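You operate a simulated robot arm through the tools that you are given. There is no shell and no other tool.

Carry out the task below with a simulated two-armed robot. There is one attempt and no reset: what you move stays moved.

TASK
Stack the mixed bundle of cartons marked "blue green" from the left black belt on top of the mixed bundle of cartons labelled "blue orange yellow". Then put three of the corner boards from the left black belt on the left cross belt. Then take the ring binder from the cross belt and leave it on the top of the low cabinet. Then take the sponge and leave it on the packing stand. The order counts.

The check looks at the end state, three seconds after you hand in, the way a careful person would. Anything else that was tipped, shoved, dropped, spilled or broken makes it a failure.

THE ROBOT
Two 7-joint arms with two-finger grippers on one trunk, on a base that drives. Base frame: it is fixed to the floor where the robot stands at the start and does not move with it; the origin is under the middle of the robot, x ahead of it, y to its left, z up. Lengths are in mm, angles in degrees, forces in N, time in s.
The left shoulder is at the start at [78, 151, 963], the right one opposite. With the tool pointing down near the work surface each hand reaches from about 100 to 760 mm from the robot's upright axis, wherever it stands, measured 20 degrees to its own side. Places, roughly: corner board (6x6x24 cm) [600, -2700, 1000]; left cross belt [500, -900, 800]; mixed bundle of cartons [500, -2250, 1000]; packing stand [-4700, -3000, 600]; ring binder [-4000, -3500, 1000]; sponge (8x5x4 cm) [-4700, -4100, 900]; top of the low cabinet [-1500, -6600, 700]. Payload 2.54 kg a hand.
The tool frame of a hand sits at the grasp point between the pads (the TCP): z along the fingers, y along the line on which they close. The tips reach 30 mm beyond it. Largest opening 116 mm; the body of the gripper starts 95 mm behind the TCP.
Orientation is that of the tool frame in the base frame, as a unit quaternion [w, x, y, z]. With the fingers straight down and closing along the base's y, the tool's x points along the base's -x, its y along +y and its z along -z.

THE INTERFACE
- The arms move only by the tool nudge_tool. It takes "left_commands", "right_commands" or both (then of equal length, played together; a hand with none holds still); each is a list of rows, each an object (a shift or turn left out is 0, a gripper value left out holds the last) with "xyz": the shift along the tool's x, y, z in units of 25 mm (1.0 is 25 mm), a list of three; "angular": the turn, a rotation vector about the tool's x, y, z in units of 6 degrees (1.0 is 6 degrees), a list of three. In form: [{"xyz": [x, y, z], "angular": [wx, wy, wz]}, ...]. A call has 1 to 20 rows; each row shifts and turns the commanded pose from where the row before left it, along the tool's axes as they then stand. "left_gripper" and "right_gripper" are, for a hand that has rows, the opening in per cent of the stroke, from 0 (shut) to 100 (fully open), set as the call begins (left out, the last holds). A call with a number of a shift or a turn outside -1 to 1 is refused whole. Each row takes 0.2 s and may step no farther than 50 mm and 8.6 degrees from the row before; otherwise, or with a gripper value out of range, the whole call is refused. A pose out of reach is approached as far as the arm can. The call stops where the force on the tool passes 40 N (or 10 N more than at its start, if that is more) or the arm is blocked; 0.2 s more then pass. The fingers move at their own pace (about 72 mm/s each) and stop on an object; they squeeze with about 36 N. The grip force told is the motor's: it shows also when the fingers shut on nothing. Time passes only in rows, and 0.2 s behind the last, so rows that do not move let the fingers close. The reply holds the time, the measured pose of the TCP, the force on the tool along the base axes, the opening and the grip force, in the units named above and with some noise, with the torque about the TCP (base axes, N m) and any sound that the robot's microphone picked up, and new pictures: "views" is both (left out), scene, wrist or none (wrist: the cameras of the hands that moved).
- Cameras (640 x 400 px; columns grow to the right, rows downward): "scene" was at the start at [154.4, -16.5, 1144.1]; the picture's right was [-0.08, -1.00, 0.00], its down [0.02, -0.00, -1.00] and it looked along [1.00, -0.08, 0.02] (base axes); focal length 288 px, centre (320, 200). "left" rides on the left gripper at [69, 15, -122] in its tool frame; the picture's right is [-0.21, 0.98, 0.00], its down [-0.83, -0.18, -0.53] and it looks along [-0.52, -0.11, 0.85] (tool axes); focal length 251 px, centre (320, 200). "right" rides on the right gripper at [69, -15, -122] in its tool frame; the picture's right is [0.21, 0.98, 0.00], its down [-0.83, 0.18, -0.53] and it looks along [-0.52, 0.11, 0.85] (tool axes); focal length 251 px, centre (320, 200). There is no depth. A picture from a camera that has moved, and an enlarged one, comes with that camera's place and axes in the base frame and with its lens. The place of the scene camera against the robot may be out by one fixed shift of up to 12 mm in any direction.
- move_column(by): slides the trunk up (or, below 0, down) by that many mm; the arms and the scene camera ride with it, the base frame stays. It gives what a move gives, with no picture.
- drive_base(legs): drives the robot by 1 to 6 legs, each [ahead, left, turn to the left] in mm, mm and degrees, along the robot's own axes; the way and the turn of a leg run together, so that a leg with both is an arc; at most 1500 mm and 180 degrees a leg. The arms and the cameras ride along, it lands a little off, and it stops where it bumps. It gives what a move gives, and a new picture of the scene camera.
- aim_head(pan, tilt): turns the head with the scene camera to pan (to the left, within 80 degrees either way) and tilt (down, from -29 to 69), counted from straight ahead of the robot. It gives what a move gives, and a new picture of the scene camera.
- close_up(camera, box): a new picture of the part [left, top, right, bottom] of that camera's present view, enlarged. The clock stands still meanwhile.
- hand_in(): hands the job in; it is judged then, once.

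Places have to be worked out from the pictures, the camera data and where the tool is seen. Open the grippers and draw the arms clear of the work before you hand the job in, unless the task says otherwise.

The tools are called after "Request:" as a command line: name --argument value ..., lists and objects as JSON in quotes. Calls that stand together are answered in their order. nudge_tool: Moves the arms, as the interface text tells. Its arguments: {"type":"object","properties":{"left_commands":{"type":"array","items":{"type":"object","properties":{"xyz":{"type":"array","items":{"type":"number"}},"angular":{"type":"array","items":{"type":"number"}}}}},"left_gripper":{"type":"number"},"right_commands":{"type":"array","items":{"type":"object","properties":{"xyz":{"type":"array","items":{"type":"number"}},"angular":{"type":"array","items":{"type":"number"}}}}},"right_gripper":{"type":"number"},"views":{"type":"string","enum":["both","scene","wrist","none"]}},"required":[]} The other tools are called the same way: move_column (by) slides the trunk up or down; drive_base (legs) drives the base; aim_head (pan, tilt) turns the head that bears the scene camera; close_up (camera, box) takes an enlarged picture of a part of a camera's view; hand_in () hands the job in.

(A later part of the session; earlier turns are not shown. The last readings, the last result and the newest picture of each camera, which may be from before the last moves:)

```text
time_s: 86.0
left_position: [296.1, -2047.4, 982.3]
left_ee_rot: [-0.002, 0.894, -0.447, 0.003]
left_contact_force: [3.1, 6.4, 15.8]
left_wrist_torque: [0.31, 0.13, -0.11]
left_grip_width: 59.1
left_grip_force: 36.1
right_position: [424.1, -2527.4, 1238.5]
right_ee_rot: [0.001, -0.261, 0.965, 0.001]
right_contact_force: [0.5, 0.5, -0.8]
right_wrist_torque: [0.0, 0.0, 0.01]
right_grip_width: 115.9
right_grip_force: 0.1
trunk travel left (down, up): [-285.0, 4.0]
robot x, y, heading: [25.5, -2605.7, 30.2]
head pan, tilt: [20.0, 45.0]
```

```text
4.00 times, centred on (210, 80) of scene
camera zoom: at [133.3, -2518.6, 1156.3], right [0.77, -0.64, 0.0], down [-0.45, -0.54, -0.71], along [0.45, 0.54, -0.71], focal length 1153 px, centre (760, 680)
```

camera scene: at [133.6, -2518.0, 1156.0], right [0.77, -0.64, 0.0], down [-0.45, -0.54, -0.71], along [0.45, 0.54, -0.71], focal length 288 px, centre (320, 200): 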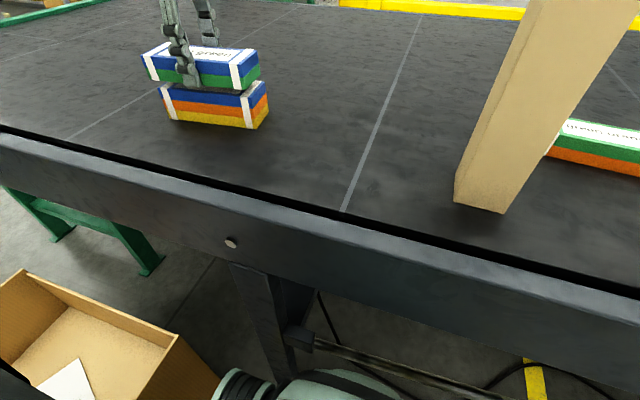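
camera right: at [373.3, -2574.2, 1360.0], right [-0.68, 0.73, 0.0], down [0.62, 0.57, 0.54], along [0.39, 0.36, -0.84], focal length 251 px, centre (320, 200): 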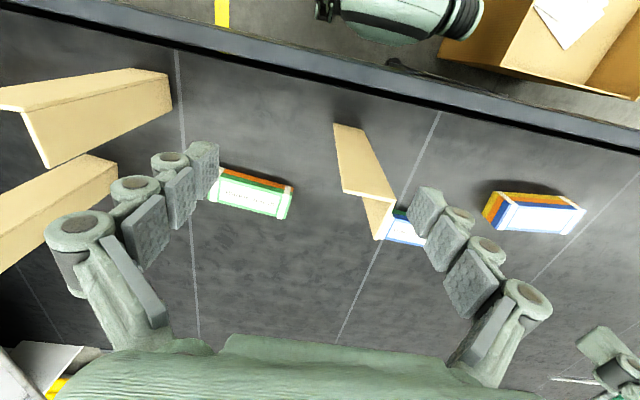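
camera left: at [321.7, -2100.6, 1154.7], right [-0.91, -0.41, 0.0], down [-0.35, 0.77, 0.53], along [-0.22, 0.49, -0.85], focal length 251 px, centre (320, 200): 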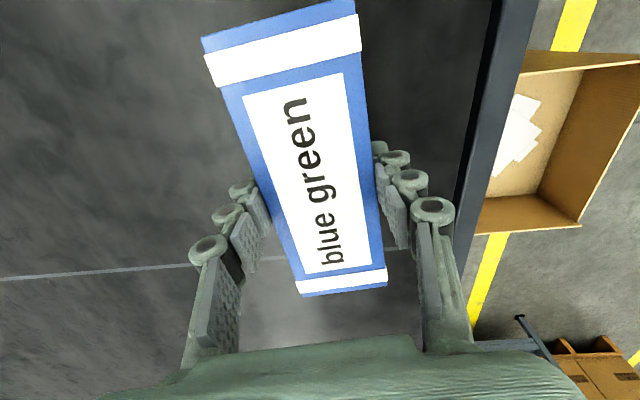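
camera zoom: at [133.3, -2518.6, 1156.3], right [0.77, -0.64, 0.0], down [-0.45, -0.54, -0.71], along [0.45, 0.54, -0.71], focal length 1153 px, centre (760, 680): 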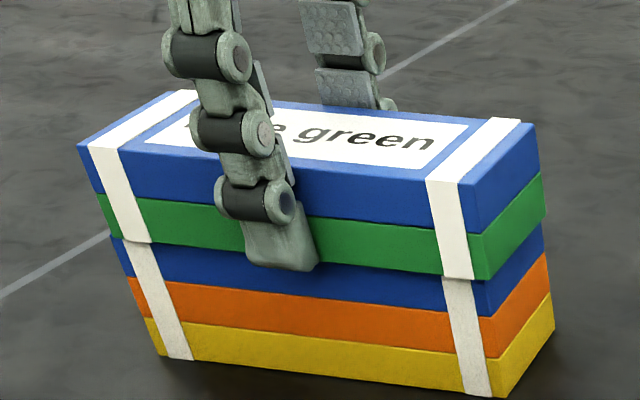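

Contact confirmed (≈16 N up). Alignment is within a few millimetres. I'll ease off 1 mm and open the gripper.

Request:
nudge_tool --left_commands '[{"xyz": [0, 0, -0.04]}, {"xyz": [0, 0, 0]}]' --left_gripper 0 --views "none"

Request:
nudge_tool --left_commands '[{"xyz": [0, 0, 0]}, {"xyz": [0, 0, 0]}, {"xyz": [0, 0, 0]}, {"xyz": [0, 0, 0]}, {"xyz": [0, 0, 0]}]' --left_gripper 100 --views "both"

```text
time_s: 86.6
left_position: [294.4, -2047.1, 981.9]
left_ee_rot: [-0.001, 0.895, -0.446, 0.002]
left_contact_force: [3.0, 6.0, 11.7]
left_wrist_torque: [-0.02, -0.03, 0.06]
left_grip_width: 59.2
left_grip_force: 36.0
right_position: [424.9, -2527.2, 1238.0]
right_ee_rot: [0.001, -0.262, 0.965, 0.001]
right_contact_force: [0.2, 0.0, -0.3]
right_wrist_torque: [0.02, 0.02, 0.01]
right_grip_width: 115.8
right_grip_force: 0.1
trunk travel left (down, up): [-285.0, 4.0]
robot x, y, heading: [23.6, -2607.5, 30.2]
head pan, tilt: [20.0, 45.0]
```

```text
time_s: 87.8
left_position: [295.5, -2047.1, 981.4]
left_ee_rot: [-0.001, 0.895, -0.447, 0.001]
left_contact_force: [0.1, -0.5, -0.2]
left_wrist_torque: [-0.03, -0.02, -0.01]
left_grip_width: 116.1
left_grip_force: 0.1
right_position: [424.1, -2525.7, 1239.4]
right_ee_rot: [0.001, -0.261, 0.965, 0.001]
right_contact_force: [0.0, 0.5, 0.1]
right_wrist_torque: [0.01, 0.0, 0.01]
right_grip_width: 116.0
right_grip_force: 0.0
trunk travel left (down, up): [-285.0, 4.0]
robot x, y, heading: [24.6, -2605.8, 30.3]
head pan, tilt: [20.0, 45.0]
camera scene: at [133.5, -2518.1, 1156.0], right [0.77, -0.64, 0.0], down [-0.45, -0.54, -0.71], along [0.45, 0.54, -0.71], focal length 288 px, centre (320, 200)
camera left: at [325.8, -2112.0, 1104.6], right [-0.91, -0.41, 0.0], down [-0.35, 0.77, 0.53], along [-0.22, 0.49, -0.85], focal length 251 px, centre (320, 200)
```

scene: 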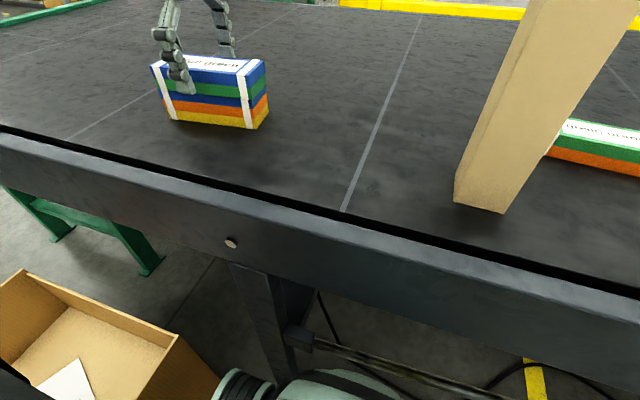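
left: 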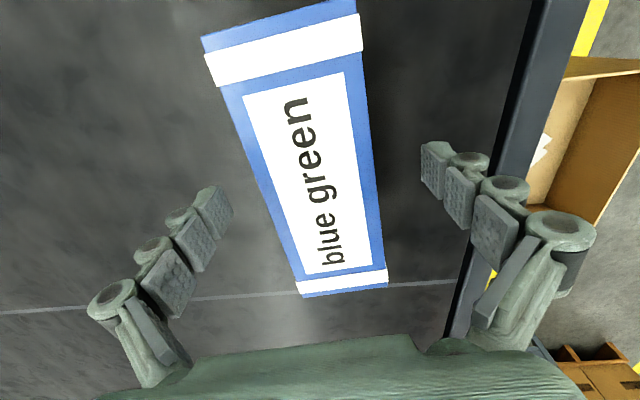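

Released cleanly with the bundle resting on the stack. I'll withdraw the left hand straight up.

Request:
nudge_tool --left_commands '[{"xyz": [0, 0, -0.6]}, {"xyz": [0, 0, -1]}, {"xyz": [0, 0, -1]}, {"xyz": [0, 0, -1]}, {"xyz": [0, 0, -1]}, {"xyz": [0, 0, -1]}, {"xyz": [0, 0, -1]}, {"xyz": [0, 0, -1]}, {"xyz": [0, 0, -1]}, {"xyz": [0, 0, -1]}, {"xyz": [0, 0, -1]}]' --left_gripper 100 --views "both"

Request:
close_up --camera "scene" --box '[130, 30, 290, 130]'

```text
time_s: 90.2
left_position: [292.5, -2047.2, 1246.7]
left_ee_rot: [-0.001, 0.895, -0.447, 0.001]
left_contact_force: [1.2, 0.3, -0.5]
left_wrist_torque: [0.0, -0.04, -0.03]
left_grip_width: 115.9
left_grip_force: 0.2
right_position: [425.6, -2526.4, 1238.1]
right_ee_rot: [0.001, -0.262, 0.965, 0.002]
right_contact_force: [-0.2, -0.9, -0.4]
right_wrist_torque: [0.02, 0.01, 0.01]
right_grip_width: 116.1
right_grip_force: 0.0
trunk travel left (down, up): [-285.0, 4.0]
robot x, y, heading: [26.3, -2604.8, 30.2]
head pan, tilt: [20.0, 45.0]
camera scene: at [133.6, -2518.9, 1156.1], right [0.77, -0.64, 0.0], down [-0.45, -0.54, -0.71], along [0.45, 0.54, -0.71], focal length 288 px, centre (320, 200)
camera left: at [323.2, -2111.9, 1369.2], right [-0.91, -0.41, 0.0], down [-0.35, 0.77, 0.53], along [-0.22, 0.49, -0.85], focal length 251 px, centre (320, 200)
```

scene: 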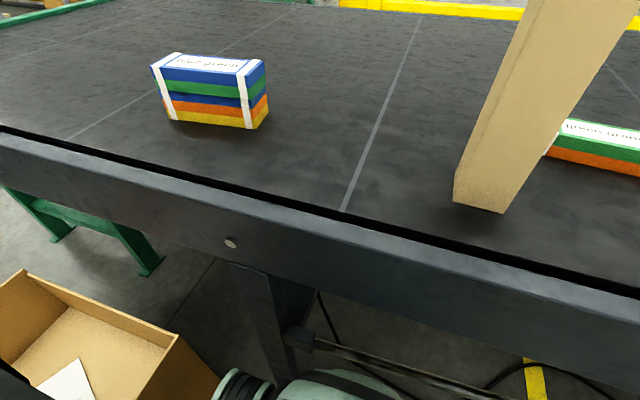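
left: 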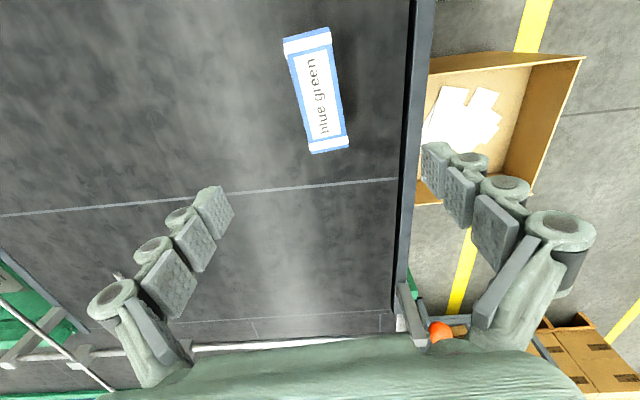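

```text
4.00 times, centred on (210, 80) of scene
camera zoom: at [133.6, -2518.9, 1156.1], right [0.77, -0.64, 0.0], down [-0.45, -0.54, -0.71], along [0.45, 0.54, -0.71], focal length 1153 px, centre (760, 680)
```

zoom: 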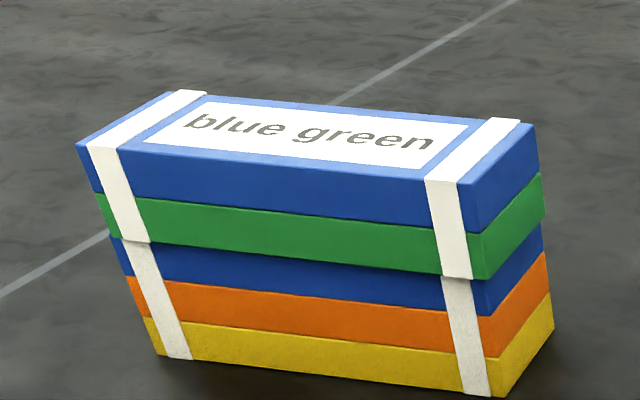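

The stack is neat and stable. Next, the boards: I estimate board 1's L-corner near (425,-2415) and board 2 near (590,-2717). I'll strafe right ~230 mm so both hands reach a board each, and rotate the left tool back.

Request:
drive_base --legs '[[0, -230, 0]]'

Request:
nudge_tool --left_commands '[{"angular": [0, 0, 1]}, {"angular": [0, 0, 1]}, {"angular": [0, 0, 1]}, {"angular": [0, 0, 1]}, {"angular": [0, 0, 1]}, {"angular": [0, 0, 1]}, {"angular": [0, 0, 1]}, {"angular": [0, 0, 1]}, {"angular": [0, 0, 1]}, {"angular": [0, 0, 1]}, {"angular": [0, 0, 1]}, {"angular": [0, 0, 1]}, {"angular": [0, 0, 1]}, {"angular": [0, 0, 1]}, {"angular": [0, 0, 1]}, {"angular": [0, 0, 1]}]' --left_gripper 100 --views "none"

Request:
nudge_tool --left_commands '[{"xyz": [0, 0, 0]}]' --right_commands '[{"xyz": [0, 0, 0]}]' --views "both"

```text
time_s: 93.0
left_position: [406.3, -2242.6, 1245.2]
left_ee_rot: [-0.001, 0.895, -0.446, 0.001]
left_contact_force: [0.1, 0.0, 0.1]
left_wrist_torque: [0.04, 0.02, -0.04]
left_grip_width: 115.7
left_grip_force: 0.0
right_position: [540.0, -2720.8, 1238.8]
right_ee_rot: [0.001, -0.263, 0.965, 0.001]
right_contact_force: [-0.4, -1.0, 0.5]
right_wrist_torque: [-0.01, 0.01, -0.01]
right_grip_width: 115.9
right_grip_force: 0.1
trunk travel left (down, up): [-285.0, 4.0]
robot x, y, heading: [142.8, -2802.8, 30.4]
head pan, tilt: [20.0, 45.0]
camera scene: at [248.4, -2714.0, 1156.0], right [0.77, -0.64, 0.0], down [-0.45, -0.55, -0.71], along [0.45, 0.55, -0.71], focal length 288 px, centre (320, 200)
```

scene: 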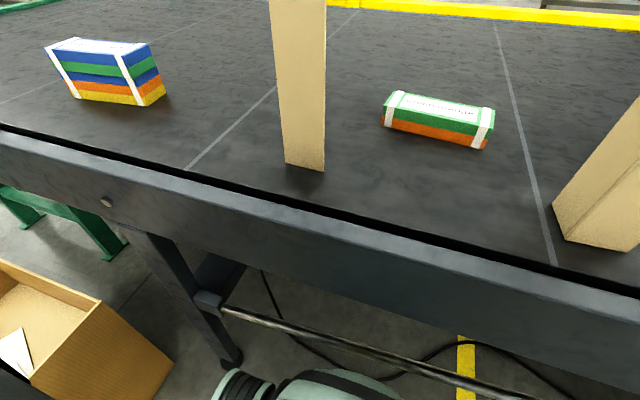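

```text
time_s: 96.4
left_position: [407.4, -2243.4, 1245.6]
left_ee_rot: [0.0, -0.266, 0.964, -0.001]
left_contact_force: [-0.5, -0.6, 0.1]
left_wrist_torque: [-0.01, -0.01, 0.0]
left_grip_width: 116.1
left_grip_force: 0.1
right_position: [539.9, -2722.4, 1238.6]
right_ee_rot: [0.001, -0.263, 0.965, 0.001]
right_contact_force: [0.6, -0.1, -0.3]
right_wrist_torque: [0.01, 0.02, 0.02]
right_grip_width: 115.7
right_grip_force: 0.1
trunk travel left (down, up): [-285.0, 4.0]
robot x, y, heading: [139.1, -2800.0, 30.3]
head pan, tilt: [20.0, 45.0]
```

```text
time_s: 96.8
left_position: [406.2, -2242.2, 1244.1]
left_ee_rot: [0.001, -0.267, 0.964, -0.002]
left_contact_force: [-0.2, 0.5, -0.2]
left_wrist_torque: [0.03, -0.01, 0.02]
left_grip_width: 116.2
left_grip_force: 0.1
right_position: [540.0, -2721.2, 1239.3]
right_ee_rot: [0.001, -0.264, 0.965, 0.002]
right_contact_force: [-0.4, 0.0, 0.0]
right_wrist_torque: [-0.01, 0.02, -0.03]
right_grip_width: 116.0
right_grip_force: 0.1
trunk travel left (down, up): [-285.0, 4.0]
robot x, y, heading: [141.5, -2800.9, 30.6]
head pan, tilt: [20.0, 45.0]
camera scene: at [248.3, -2713.9, 1156.0], right [0.77, -0.64, 0.0], down [-0.45, -0.55, -0.71], along [0.45, 0.55, -0.71], focal length 288 px, centre (320, 200)
camera right: at [488.2, -2769.2, 1360.0], right [-0.68, 0.73, 0.0], down [0.62, 0.57, 0.54], along [0.39, 0.37, -0.84], focal length 251 px, centre (320, 200)
camera left: at [340.6, -2264.8, 1368.2], right [-0.32, 0.95, 0.0], down [0.8, 0.27, 0.54], along [0.51, 0.17, -0.84], focal length 251 px, centre (320, 200)
```

scene: 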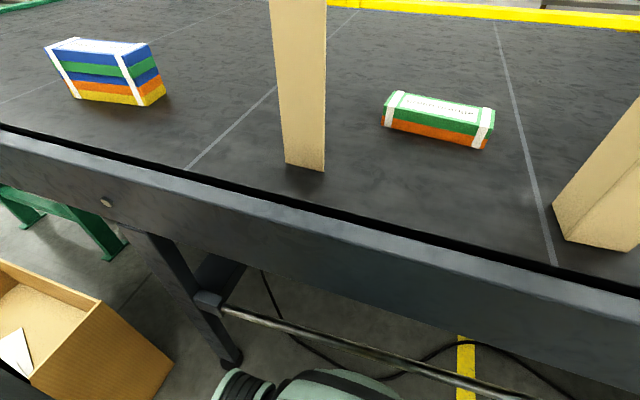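
right: 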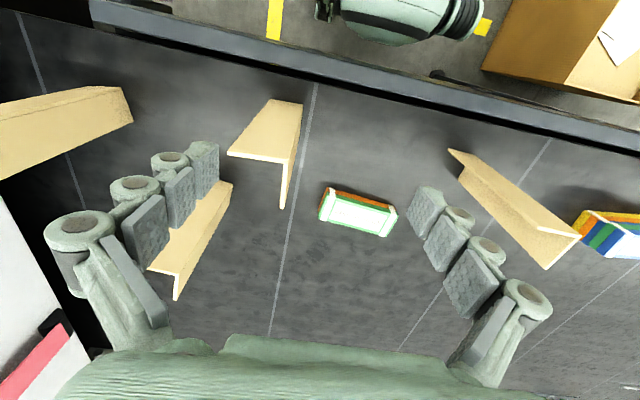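
left: 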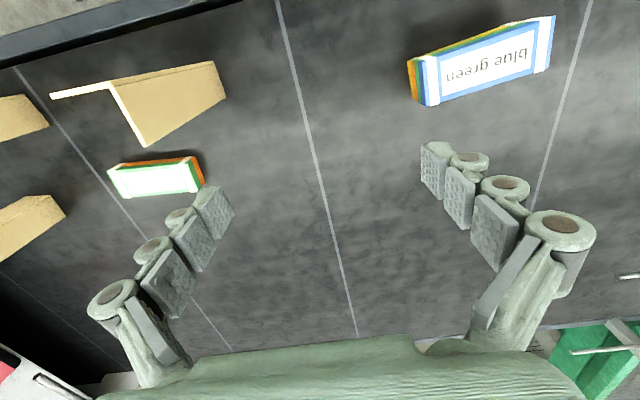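

Right wrist camera now sees all four boards. Zooming for precise corner positions.

Request:
close_up --camera "right" --box '[120, 80, 360, 305]'

Request:
close_up --camera "right" --box '[420, 130, 620, 280]'

Request:
close_up --camera "left" --box '[30, 40, 270, 190]'

```text
1.78 times, centred on (240, 192) of right
camera zoom: at [488.2, -2769.2, 1360.0], right [-0.68, 0.73, 0.0], down [0.62, 0.57, 0.54], along [0.39, 0.37, -0.84], focal length 447 px, centre (462, 213)
```

zoom: 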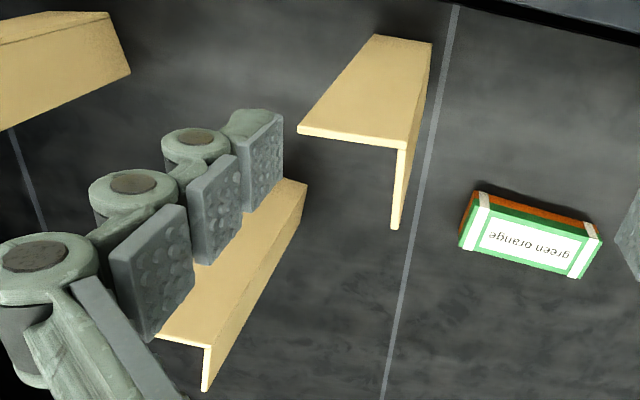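

```text
2.67 times, centred on (520, 205) of right
camera zoom: at [488.2, -2769.2, 1360.0], right [-0.68, 0.73, 0.0], down [0.62, 0.57, 0.54], along [0.39, 0.37, -0.84], focal length 670 px, centre (-213, 187)
```

zoom: 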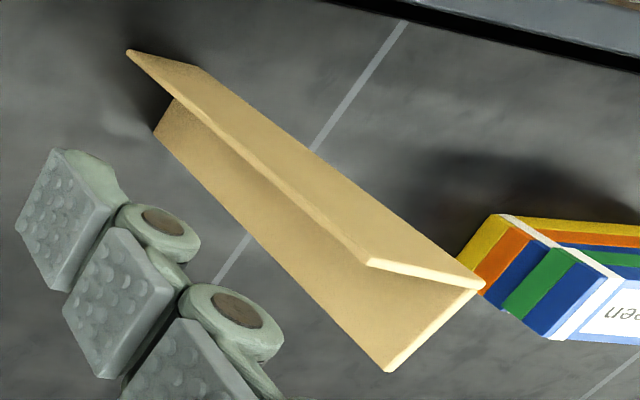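

```text
2.67 times, centred on (150, 115) of left
camera zoom: at [340.6, -2264.8, 1368.2], right [-0.32, 0.95, 0.0], down [0.8, 0.27, 0.54], along [0.51, 0.17, -0.84], focal length 670 px, centre (773, 427)
```

zoom: 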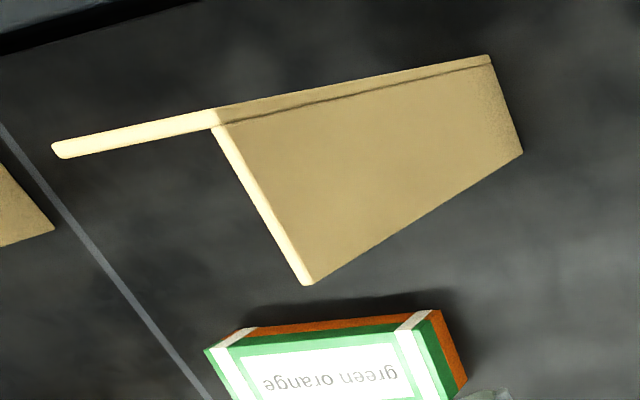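

Triangulating both wrist cameras puts the belt at z≈900 and board tops at z≈1141; board 1 corner (425,-2420) at 28°, board 2 corner (578,-2723) at 33°. I'll straddle the flange running away from me on each board: left hand → board 1, right hand → board 2, hovering just above the tops first.

Request:
nudge_tool --left_commands '[{"angular": [0, 0, 0.48]}, {"xyz": [0.153, -0.843, 0.25]}, {"xyz": [0.153, -0.843, 0.25]}, {"xyz": [0.153, -0.843, 0.25]}, {"xyz": [0.153, -0.843, 0.25]}, {"xyz": [0.153, -0.843, 0.25]}, {"xyz": [0.153, -0.843, 0.25]}, {"xyz": [0.153, -0.843, 0.25]}, {"xyz": [0.153, -0.843, 0.25]}, {"xyz": [0, 0, 0]}]' --right_commands '[{"angular": [0, 0, -0.45]}, {"xyz": [-0.335, -0.128, 0.25]}, {"xyz": [-0.335, -0.128, 0.25]}, {"xyz": [-0.335, -0.128, 0.25]}, {"xyz": [-0.335, -0.128, 0.25]}, {"xyz": [-0.335, -0.128, 0.25]}, {"xyz": [-0.335, -0.128, 0.25]}, {"xyz": [-0.335, -0.128, 0.25]}, {"xyz": [-0.335, -0.128, 0.25]}, {"xyz": [0, 0, 0]}]' --left_gripper 100 --right_gripper 100 --views "both"

```text
time_s: 99.0
left_position: [461.2, -2403.0, 1195.2]
left_ee_rot: [0.002, -0.243, 0.97, 0.0]
left_contact_force: [-0.4, 0.1, -0.3]
left_wrist_torque: [-0.04, -0.03, 0.01]
left_grip_width: 116.2
left_grip_force: 0.0
right_position: [610.9, -2705.9, 1191.4]
right_ee_rot: [0.001, -0.285, 0.958, 0.001]
right_contact_force: [0.5, -0.7, -0.6]
right_wrist_torque: [-0.04, -0.05, -0.01]
right_grip_width: 116.0
right_grip_force: 0.1
trunk travel left (down, up): [-285.0, 4.0]
robot x, y, heading: [138.4, -2799.7, 30.2]
head pan, tilt: [20.0, 45.0]
camera scene: at [248.1, -2713.8, 1156.1], right [0.77, -0.64, 0.0], down [-0.45, -0.55, -0.71], along [0.45, 0.55, -0.71], focal length 288 px, centre (320, 200)
camera right: at [561.3, -2756.5, 1312.1], right [-0.71, 0.7, 0.0], down [0.59, 0.6, 0.54], along [0.37, 0.38, -0.84], focal length 251 px, centre (320, 200)
camera left: at [393.1, -2423.4, 1318.7], right [-0.27, 0.96, 0.0], down [0.81, 0.23, 0.54], along [0.52, 0.15, -0.84], focal length 251 px, centre (320, 200)
```

scene: 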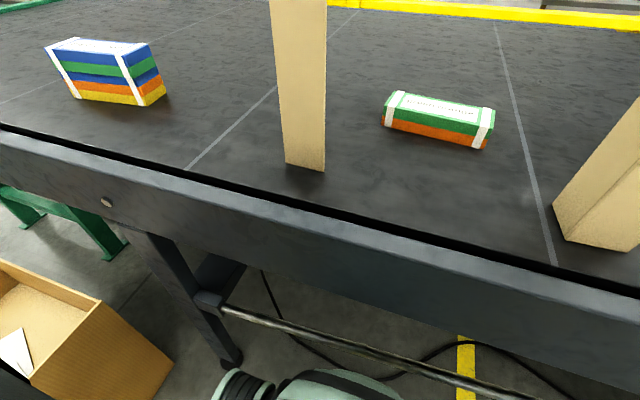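
right: 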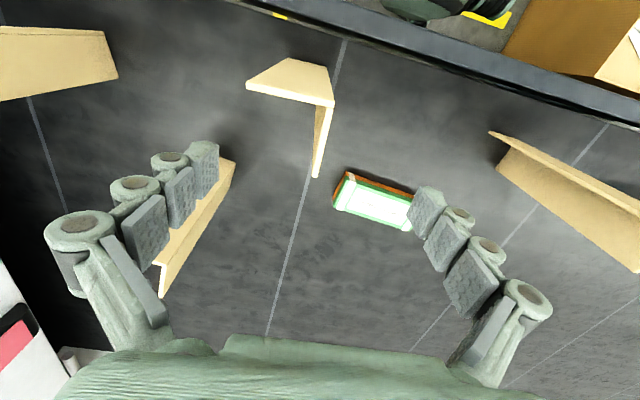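
left: 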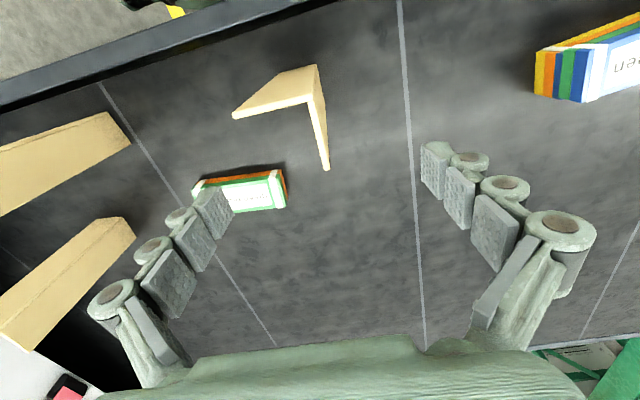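

Both flanges are centred between the fingers. I'll shift slightly toward the corner of each L and descend ~80 mm so the pads straddle the flange.

Request:
nudge_tool --left_commands '[{"xyz": [0.35, 0, 0]}, {"xyz": [0, 0, 0.82]}, {"xyz": [0, 0, 0.82]}, {"xyz": [0, 0, 0.82]}, {"xyz": [0, 0, 0.82]}, {"xyz": [0, 0, 0]}]' --right_commands '[{"xyz": [0.2, 0, 0]}, {"xyz": [0, 0, 0.78]}, {"xyz": [0, 0, 0.78]}, {"xyz": [0, 0, 0.78]}, {"xyz": [0, 0, 0.78]}, {"xyz": [0, 0, 0]}]' --left_gripper 100 --right_gripper 100 --views "both"

```text
time_s: 100.4
left_position: [450.0, -2411.0, 1112.2]
left_ee_rot: [0.002, -0.244, 0.97, 0.0]
left_contact_force: [0.2, -0.7, 0.7]
left_wrist_torque: [0.01, 0.03, 0.01]
left_grip_width: 116.0
left_grip_force: 0.1
right_position: [606.6, -2707.1, 1109.7]
right_ee_rot: [0.0, -0.286, 0.958, 0.001]
right_contact_force: [0.2, 0.7, 0.0]
right_wrist_torque: [0.03, 0.02, -0.01]
right_grip_width: 115.8
right_grip_force: 0.1
trunk travel left (down, up): [-285.0, 4.0]
robot x, y, heading: [141.1, -2802.8, 30.4]
head pan, tilt: [20.0, 45.0]
camera scene: at [248.2, -2714.0, 1156.1], right [0.77, -0.64, 0.0], down [-0.45, -0.55, -0.71], along [0.45, 0.55, -0.71], focal length 288 px, centre (320, 200)
camera right: at [557.1, -2757.4, 1232.0], right [-0.71, 0.7, 0.0], down [0.59, 0.6, 0.54], along [0.37, 0.38, -0.84], focal length 251 px, centre (320, 200)
camera left: at [383.3, -2429.5, 1236.1], right [-0.27, 0.96, 0.0], down [0.81, 0.23, 0.54], along [0.52, 0.15, -0.84], focal length 251 px, centre (320, 200)
```

scene: 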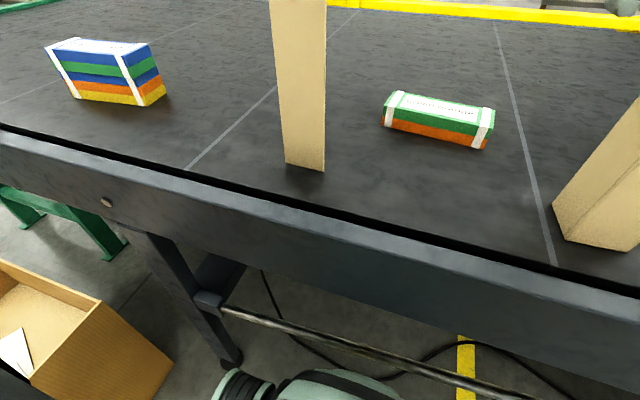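
right: 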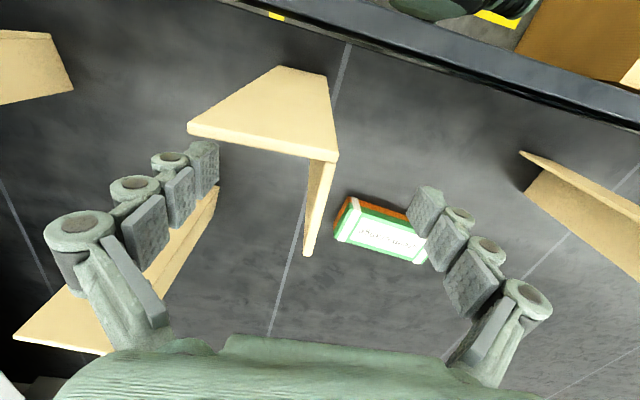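
left: 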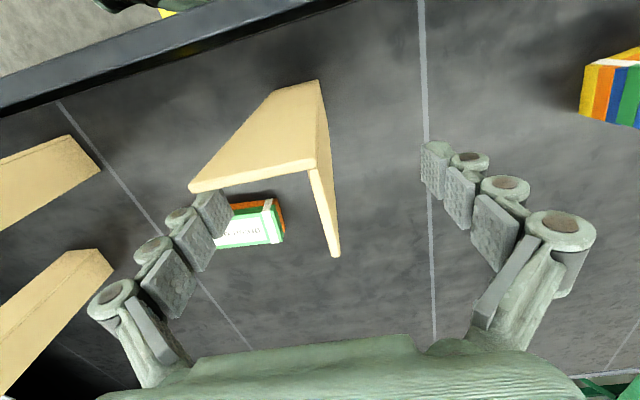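

Flanges lie between the fingers, off-centre by ~3 mm (left) and ~2 mm (right). I'll correct that and then close both grippers.

Request:
nudge_tool --left_commands '[{"xyz": [0, 0.13, 0]}, {"xyz": [0, 0, 0]}]' --right_commands '[{"xyz": [0, -0.09, 0]}, {"xyz": [0, 0, 0]}]' --left_gripper 60 --right_gripper 60 --views "wrist"

```text
time_s: 101.0
left_position: [449.3, -2406.2, 1113.6]
left_ee_rot: [0.001, -0.244, 0.97, -0.001]
left_contact_force: [-0.1, 0.0, 0.0]
left_wrist_torque: [0.0, 0.01, -0.01]
left_grip_width: 69.8
left_grip_force: 0.1
right_position: [608.2, -2709.6, 1110.9]
right_ee_rot: [0.0, -0.286, 0.958, 0.001]
right_contact_force: [0.2, 0.0, -0.3]
right_wrist_torque: [-0.01, 0.01, -0.02]
right_grip_width: 69.7
right_grip_force: 0.0
trunk travel left (down, up): [-285.0, 4.0]
robot x, y, heading: [142.7, -2806.7, 30.4]
head pan, tilt: [20.0, 45.0]
camera right: at [558.9, -2759.6, 1232.1], right [-0.71, 0.7, 0.0], down [0.59, 0.6, 0.54], along [0.37, 0.38, -0.84], focal length 251 px, centre (320, 200)
camera left: at [382.4, -2426.5, 1236.4], right [-0.27, 0.96, 0.0], down [0.81, 0.23, 0.54], along [0.52, 0.15, -0.84], focal length 251 px, centre (320, 200)
```

right: 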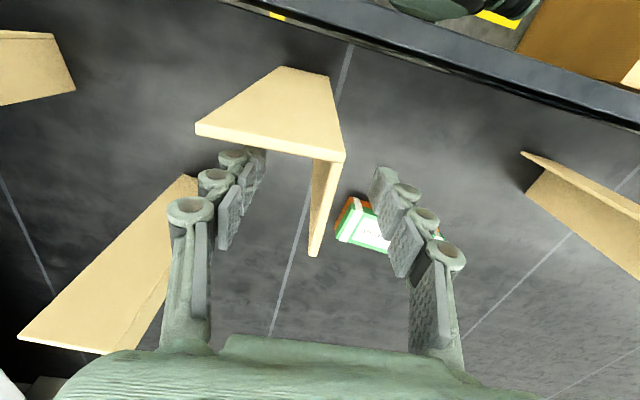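
left: 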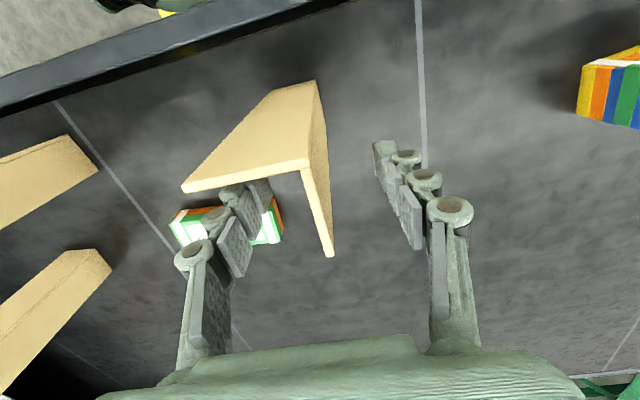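

Fingers are inside/outside the flanges with clearance. Closing both grippers onto the flanges.

Request:
nudge_tool --left_commands '[{"xyz": [0, 0, 0]}, {"xyz": [0, 0, 0]}, {"xyz": [0, 0, 0]}, {"xyz": [0, 0, 0]}, {"xyz": [0, 0, 0]}]' --right_commands '[{"xyz": [0, 0, 0]}, {"xyz": [0, 0, 0]}, {"xyz": [0, 0, 0]}, {"xyz": [0, 0, 0]}, {"xyz": [0, 0, 0]}]' --left_gripper 0 --right_gripper 0 --views "both"

```text
time_s: 102.2
left_position: [448.5, -2407.5, 1113.2]
left_ee_rot: [0.002, -0.244, 0.97, -0.001]
left_contact_force: [0.4, 0.1, -0.1]
left_wrist_torque: [0.02, 0.02, 0.01]
left_grip_width: 5.7
left_grip_force: 32.7
right_position: [608.1, -2708.6, 1110.8]
right_ee_rot: [0.0, -0.286, 0.958, 0.002]
right_contact_force: [1.1, 1.3, -0.5]
right_wrist_torque: [0.02, -0.02, 0.01]
right_grip_width: 5.8
right_grip_force: 32.7
trunk travel left (down, up): [-285.0, 4.0]
robot x, y, heading: [141.8, -2800.7, 30.4]
head pan, tilt: [20.0, 45.0]
camera scene: at [248.4, -2713.9, 1156.0], right [0.77, -0.64, 0.0], down [-0.45, -0.55, -0.71], along [0.45, 0.55, -0.71], focal length 288 px, centre (320, 200)
camera right: at [558.9, -2759.4, 1232.0], right [-0.71, 0.7, 0.0], down [0.59, 0.6, 0.54], along [0.37, 0.38, -0.84], focal length 251 px, centre (320, 200)
camera left: at [382.5, -2426.5, 1236.3], right [-0.27, 0.96, 0.0], down [0.81, 0.23, 0.54], along [0.52, 0.14, -0.84], focal length 251 px, centre (320, 200)
```

scene: 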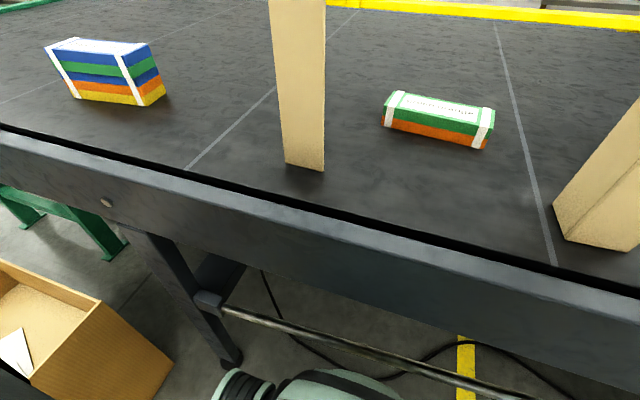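
right: 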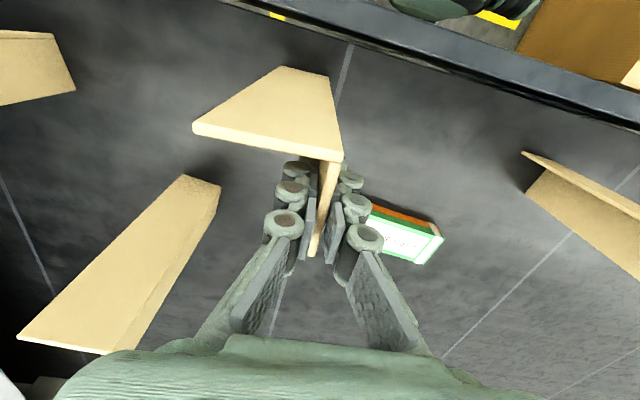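
left: 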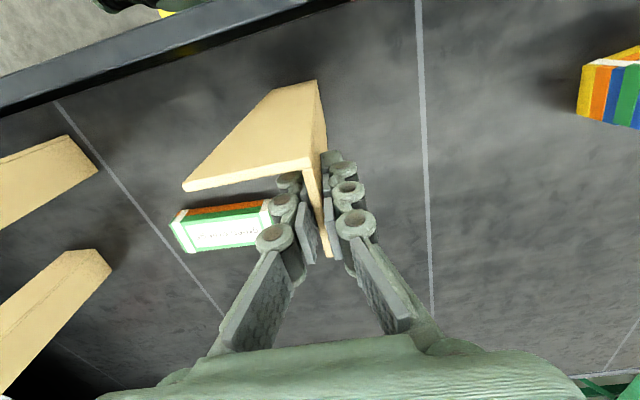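

Both boards are gripped (5.7 mm thick flanges). Lifting both slowly.

Request:
nudge_tool --left_commands '[{"xyz": [0, 0, -0.3]}, {"xyz": [0, 0, -0.6]}, {"xyz": [0, 0, -0.8]}, {"xyz": [0, 0, -0.8]}, {"xyz": [0, 0, 0]}]' --right_commands '[{"xyz": [0, 0, -0.3]}, {"xyz": [0, 0, -0.6]}, {"xyz": [0, 0, -0.8]}, {"xyz": [0, 0, -0.8]}, {"xyz": [0, 0, 0]}]' --left_gripper 0 --right_gripper 0 --views "both"

```text
time_s: 103.4
left_position: [449.8, -2408.4, 1177.9]
left_ee_rot: [0.001, -0.243, 0.97, -0.001]
left_contact_force: [0.6, -0.8, -1.0]
left_wrist_torque: [0.0, 0.02, 0.02]
left_grip_width: 5.9
left_grip_force: 32.9
right_position: [608.6, -2708.6, 1172.7]
right_ee_rot: [0.001, -0.286, 0.958, 0.001]
right_contact_force: [-0.2, -0.2, -1.5]
right_wrist_torque: [0.0, -0.02, 0.01]
right_grip_width: 6.0
right_grip_force: 32.5
trunk travel left (down, up): [-285.0, 4.0]
robot x, y, heading: [140.5, -2800.2, 30.5]
head pan, tilt: [20.0, 45.0]
camera scene: at [248.7, -2713.7, 1155.9], right [0.77, -0.64, 0.0], down [-0.45, -0.55, -0.71], along [0.45, 0.55, -0.71], focal length 288 px, centre (320, 200)
camera right: at [559.4, -2758.8, 1294.5], right [-0.71, 0.7, 0.0], down [0.59, 0.6, 0.54], along [0.37, 0.38, -0.84], focal length 251 px, centre (320, 200)
camera left: at [382.4, -2427.2, 1300.7], right [-0.27, 0.96, 0.0], down [0.81, 0.23, 0.54], along [0.52, 0.14, -0.84], focal length 251 px, centre (320, 200)
```

scene: 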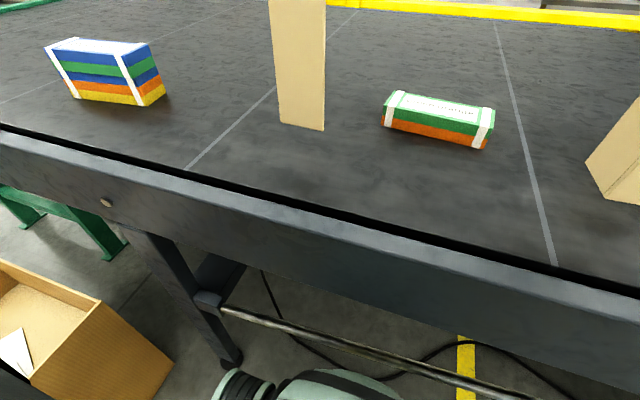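
right: 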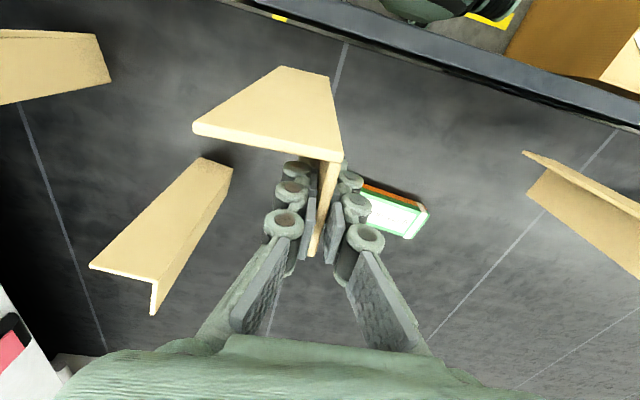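
left: 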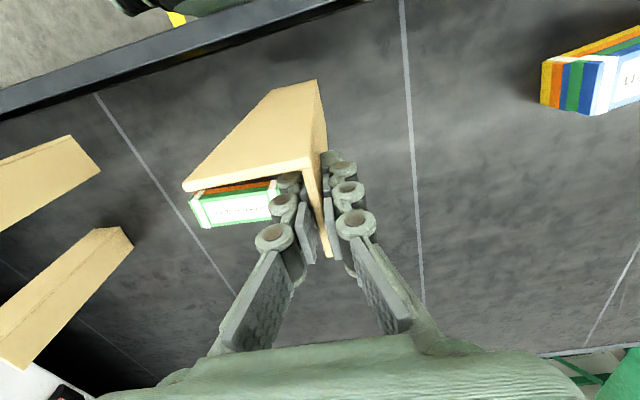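

Both boards are held upright and clear of the belt. I'll back straight away, then strafe left (past the carton) toward the right-hand end of the cross belt.

Request:
drive_base --legs '[[-770, 0, 0]]'

Request:
drive_base --legs '[[0, 1500, 0]]'

Request:
aim_head --pan 0 --tilt 30

```text
time_s: 107.6
left_position: [-215.7, -2799.3, 1178.4]
left_ee_rot: [0.001, -0.242, 0.97, -0.001]
left_contact_force: [-0.8, -0.5, -0.8]
left_wrist_torque: [0.0, -0.02, 0.01]
left_grip_width: 5.8
left_grip_force: 32.7
right_position: [-56.9, -3100.2, 1172.7]
right_ee_rot: [0.001, -0.285, 0.959, 0.001]
right_contact_force: [0.0, 0.1, -0.2]
right_wrist_torque: [0.02, 0.0, 0.01]
right_grip_width: 6.3
right_grip_force: 32.8
trunk travel left (down, up): [-285.0, 4.0]
robot x, y, heading: [-525.9, -3190.5, 30.5]
head pan, tilt: [20.0, 45.0]
camera scene: at [-416.7, -3105.1, 1156.1], right [0.77, -0.64, 0.0], down [-0.45, -0.54, -0.71], along [0.45, 0.54, -0.71], focal length 288 px, centre (320, 200)
```

scene: 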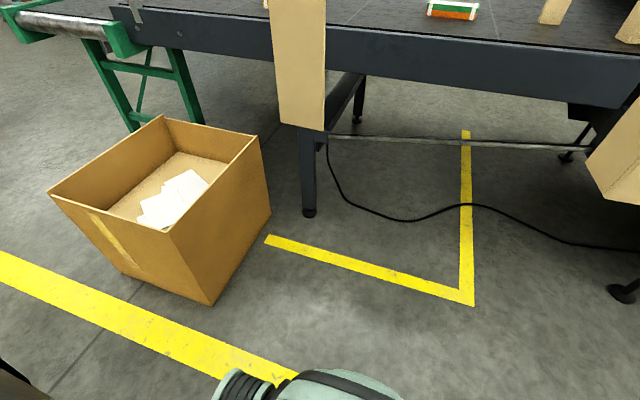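

```text
time_s: 122.0
left_position: [-925.4, -1518.6, 1176.6]
left_ee_rot: [0.0, -0.223, 0.975, -0.001]
left_contact_force: [0.0, -0.1, -1.0]
left_wrist_torque: [0.03, -0.01, 0.01]
left_grip_width: 5.8
left_grip_force: 32.7
right_position: [-779.0, -1823.5, 1172.0]
right_ee_rot: [0.0, -0.267, 0.964, 0.001]
right_contact_force: [0.5, -0.1, -0.6]
right_wrist_torque: [0.03, 0.02, 0.01]
right_grip_width: 5.9
right_grip_force: 33.0
trunk travel left (down, up): [-285.0, 4.0]
robot x, y, heading: [-1251.6, -1897.2, 28.2]
head pan, tilt: [20.0, 45.0]
camera scene: at [-1138.4, -1814.7, 1156.0], right [0.74, -0.67, 0.0], down [-0.47, -0.53, -0.71], along [0.47, 0.53, -0.71], focal length 288 px, centre (320, 200)
```

scene: 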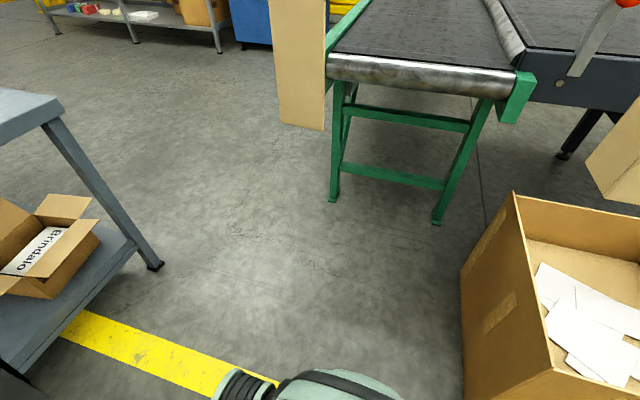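

```text
time_s: 122.8
left_position: [-925.4, -1517.2, 1178.0]
left_ee_rot: [0.001, -0.223, 0.975, -0.001]
left_contact_force: [-0.1, 0.2, -1.0]
left_wrist_torque: [0.02, -0.05, 0.03]
left_grip_width: 6.0
left_grip_force: 32.9
right_position: [-777.8, -1824.5, 1172.9]
right_ee_rot: [0.001, -0.266, 0.964, 0.001]
right_contact_force: [0.1, 0.0, -0.8]
right_wrist_torque: [0.01, -0.02, 0.03]
right_grip_width: 5.9
right_grip_force: 32.9
trunk travel left (down, up): [-285.0, 4.0]
robot x, y, heading: [-1249.2, -1898.9, 28.2]
head pan, tilt: [0.0, 30.0]
camera scene: at [-1112.9, -1832.5, 1178.6], right [0.47, -0.88, 0.0], down [-0.44, -0.24, -0.87], along [0.76, 0.41, -0.5], focal length 288 px, centre (320, 200)
```

scene: 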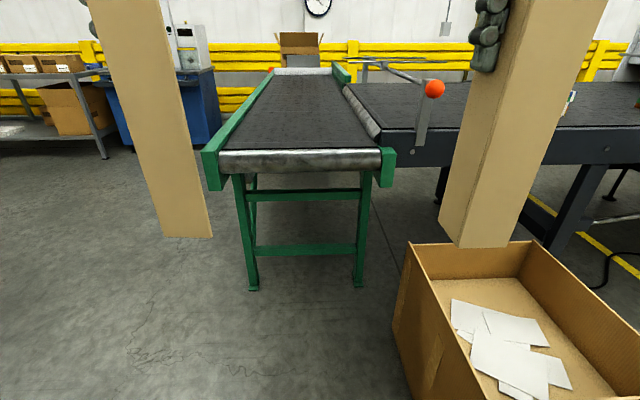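

I'm aligned with the end of the cross belt (spanning about u 748–1255). I'll square up and drive ahead toward its end roller, keeping the boards well above it.

Request:
drive_base --legs '[[0, 0, 1.8], [500, 0, 0]]'

Request:
aim_head --pan 0 --tilt 50

```text
time_s: 126.1
left_position: [-503.3, -1271.9, 1178.0]
left_ee_rot: [0.001, -0.229, 0.973, 0.0]
left_contact_force: [0.3, 0.8, -1.4]
left_wrist_torque: [0.02, 0.04, 0.0]
left_grip_width: 5.9
left_grip_force: 32.8
right_position: [-351.7, -1576.2, 1172.0]
right_ee_rot: [0.001, -0.273, 0.962, 0.001]
right_contact_force: [-0.1, 0.6, -1.4]
right_wrist_torque: [-0.01, -0.02, 0.0]
right_grip_width: 6.2
right_grip_force: 32.7
trunk travel left (down, up): [-285.0, 4.0]
robot x, y, heading: [-822.4, -1655.2, 29.0]
head pan, tilt: [0.0, 30.0]
camera scene: at [-685.9, -1589.2, 1178.6], right [0.48, -0.88, 0.0], down [-0.44, -0.24, -0.87], along [0.76, 0.42, -0.5], focal length 288 px, centre (320, 200)
```

scene: 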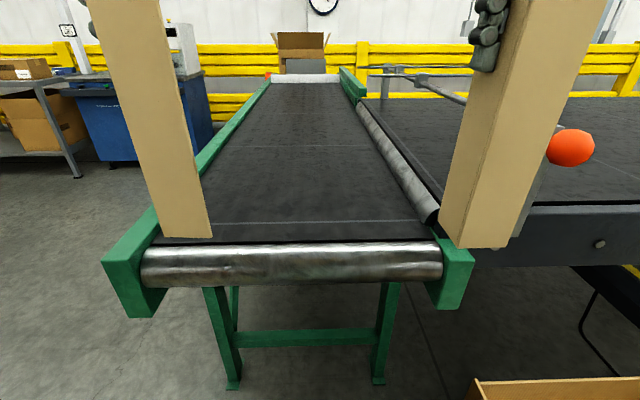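

```text
time_s: 126.9
left_position: [-503.3, -1271.9, 1177.6]
left_ee_rot: [0.001, -0.231, 0.973, 0.0]
left_contact_force: [0.7, 0.1, -0.8]
left_wrist_torque: [0.0, -0.03, -0.04]
left_grip_width: 6.1
left_grip_force: 33.4
right_position: [-353.0, -1576.0, 1173.1]
right_ee_rot: [0.001, -0.272, 0.962, 0.0]
right_contact_force: [0.8, 1.0, -1.0]
right_wrist_torque: [0.03, 0.0, -0.04]
right_grip_width: 6.1
right_grip_force: 33.1
trunk travel left (down, up): [-285.0, 4.0]
robot x, y, heading: [-821.3, -1655.2, 29.0]
head pan, tilt: [0.0, 50.0]
camera scene: at [-698.0, -1595.9, 1149.2], right [0.48, -0.88, 0.0], down [-0.67, -0.37, -0.64], along [0.56, 0.31, -0.77], focal length 288 px, centre (320, 200)
```

scene: 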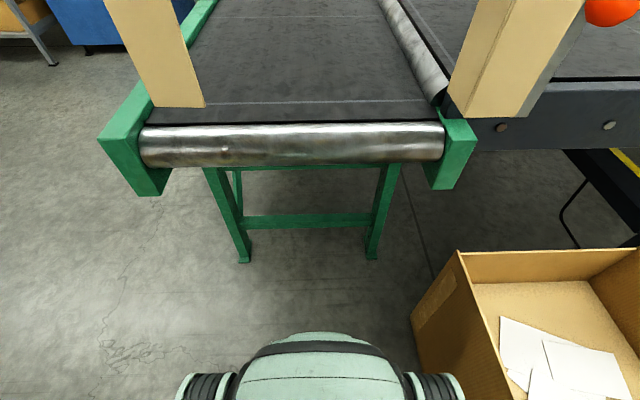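

The boards are over the belt's end. I'll move the right hand 100 mm inward (away from the orange-ball post), then drive ahead another 110 mm.

Request:
nudge_tool --right_commands '[{"xyz": [0, 0.8, 0]}, {"xyz": [0, 0.8, 0]}, {"xyz": [0, 0.8, 0]}, {"xyz": [0, 0.8, 0]}, {"xyz": [0, 0.8, 0]}, {"xyz": [0, 0, 0]}]' --right_gripper 0 --views "none"

Request:
drive_base --legs '[[110, 0, 0]]'

Request:
nudge_tool --left_commands '[{"xyz": [0, 0, 0]}]' --right_commands '[{"xyz": [0, 0, 0]}]' --views "wrist"

```text
time_s: 128.3
left_position: [-502.5, -1270.7, 1178.2]
left_ee_rot: [0.001, -0.23, 0.973, 0.0]
left_contact_force: [0.3, 0.7, -1.2]
left_wrist_torque: [0.03, -0.01, 0.01]
left_grip_width: 6.2
left_grip_force: 32.8
right_position: [-406.1, -1494.4, 1175.2]
right_ee_rot: [0.0, -0.272, 0.962, 0.001]
right_contact_force: [0.3, 0.1, -0.2]
right_wrist_torque: [0.04, 0.0, 0.01]
right_grip_width: 6.1
right_grip_force: 32.9
trunk travel left (down, up): [-285.0, 4.0]
robot x, y, heading: [-822.9, -1657.0, 28.8]
head pan, tilt: [0.0, 50.0]
```

```text
time_s: 129.5
left_position: [-405.7, -1217.7, 1177.2]
left_ee_rot: [0.001, -0.23, 0.973, -0.001]
left_contact_force: [0.7, 0.1, -0.9]
left_wrist_torque: [0.0, 0.0, -0.03]
left_grip_width: 5.9
left_grip_force: 33.2
right_position: [-308.4, -1438.9, 1174.7]
right_ee_rot: [0.001, -0.273, 0.962, 0.002]
right_contact_force: [0.6, 0.2, -0.2]
right_wrist_torque: [0.01, 0.02, -0.01]
right_grip_width: 6.2
right_grip_force: 32.9
trunk travel left (down, up): [-285.0, 4.0]
robot x, y, heading: [-723.2, -1603.3, 29.2]
head pan, tilt: [0.0, 50.0]
camera scene: at [-601.0, -1542.1, 1149.0], right [0.48, -0.87, 0.0], down [-0.67, -0.37, -0.64], along [0.56, 0.31, -0.77], focal length 288 px, centre (320, 200)
```

scene: 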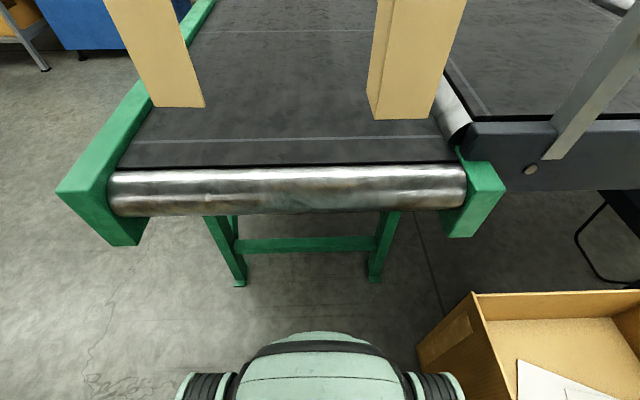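

```text
time_s: 129.9
left_position: [-408.0, -1219.0, 1178.6]
left_ee_rot: [0.001, -0.231, 0.973, -0.001]
left_contact_force: [0.1, 0.9, -0.6]
left_wrist_torque: [0.01, 0.03, -0.04]
left_grip_width: 5.7
left_grip_force: 33.0
right_position: [-310.1, -1439.2, 1174.2]
right_ee_rot: [0.001, -0.273, 0.962, 0.001]
right_contact_force: [0.8, 0.8, -1.4]
right_wrist_torque: [0.05, 0.03, 0.02]
right_grip_width: 5.7
right_grip_force: 33.0
trunk travel left (down, up): [-285.0, 4.0]
robot x, y, heading: [-726.5, -1605.5, 29.0]
head pan, tilt: [0.0, 50.0]
camera right: at [-360.9, -1489.1, 1297.0], right [-0.7, 0.72, 0.0], down [0.61, 0.59, 0.54], along [0.38, 0.37, -0.84], focal length 251 px, centre (320, 200)
camera left: at [-474.7, -1235.7, 1300.6], right [-0.25, 0.97, 0.0], down [0.82, 0.21, 0.54], along [0.52, 0.13, -0.84], focal length 251 px, centre (320, 200)
```

right: 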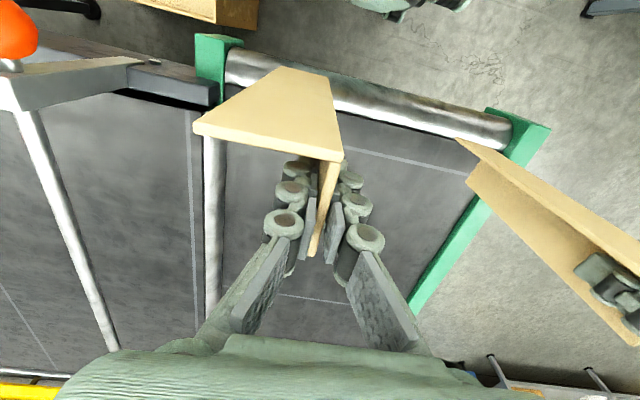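
left: 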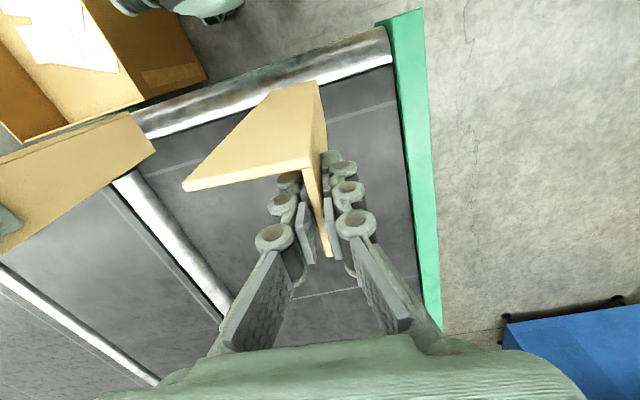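

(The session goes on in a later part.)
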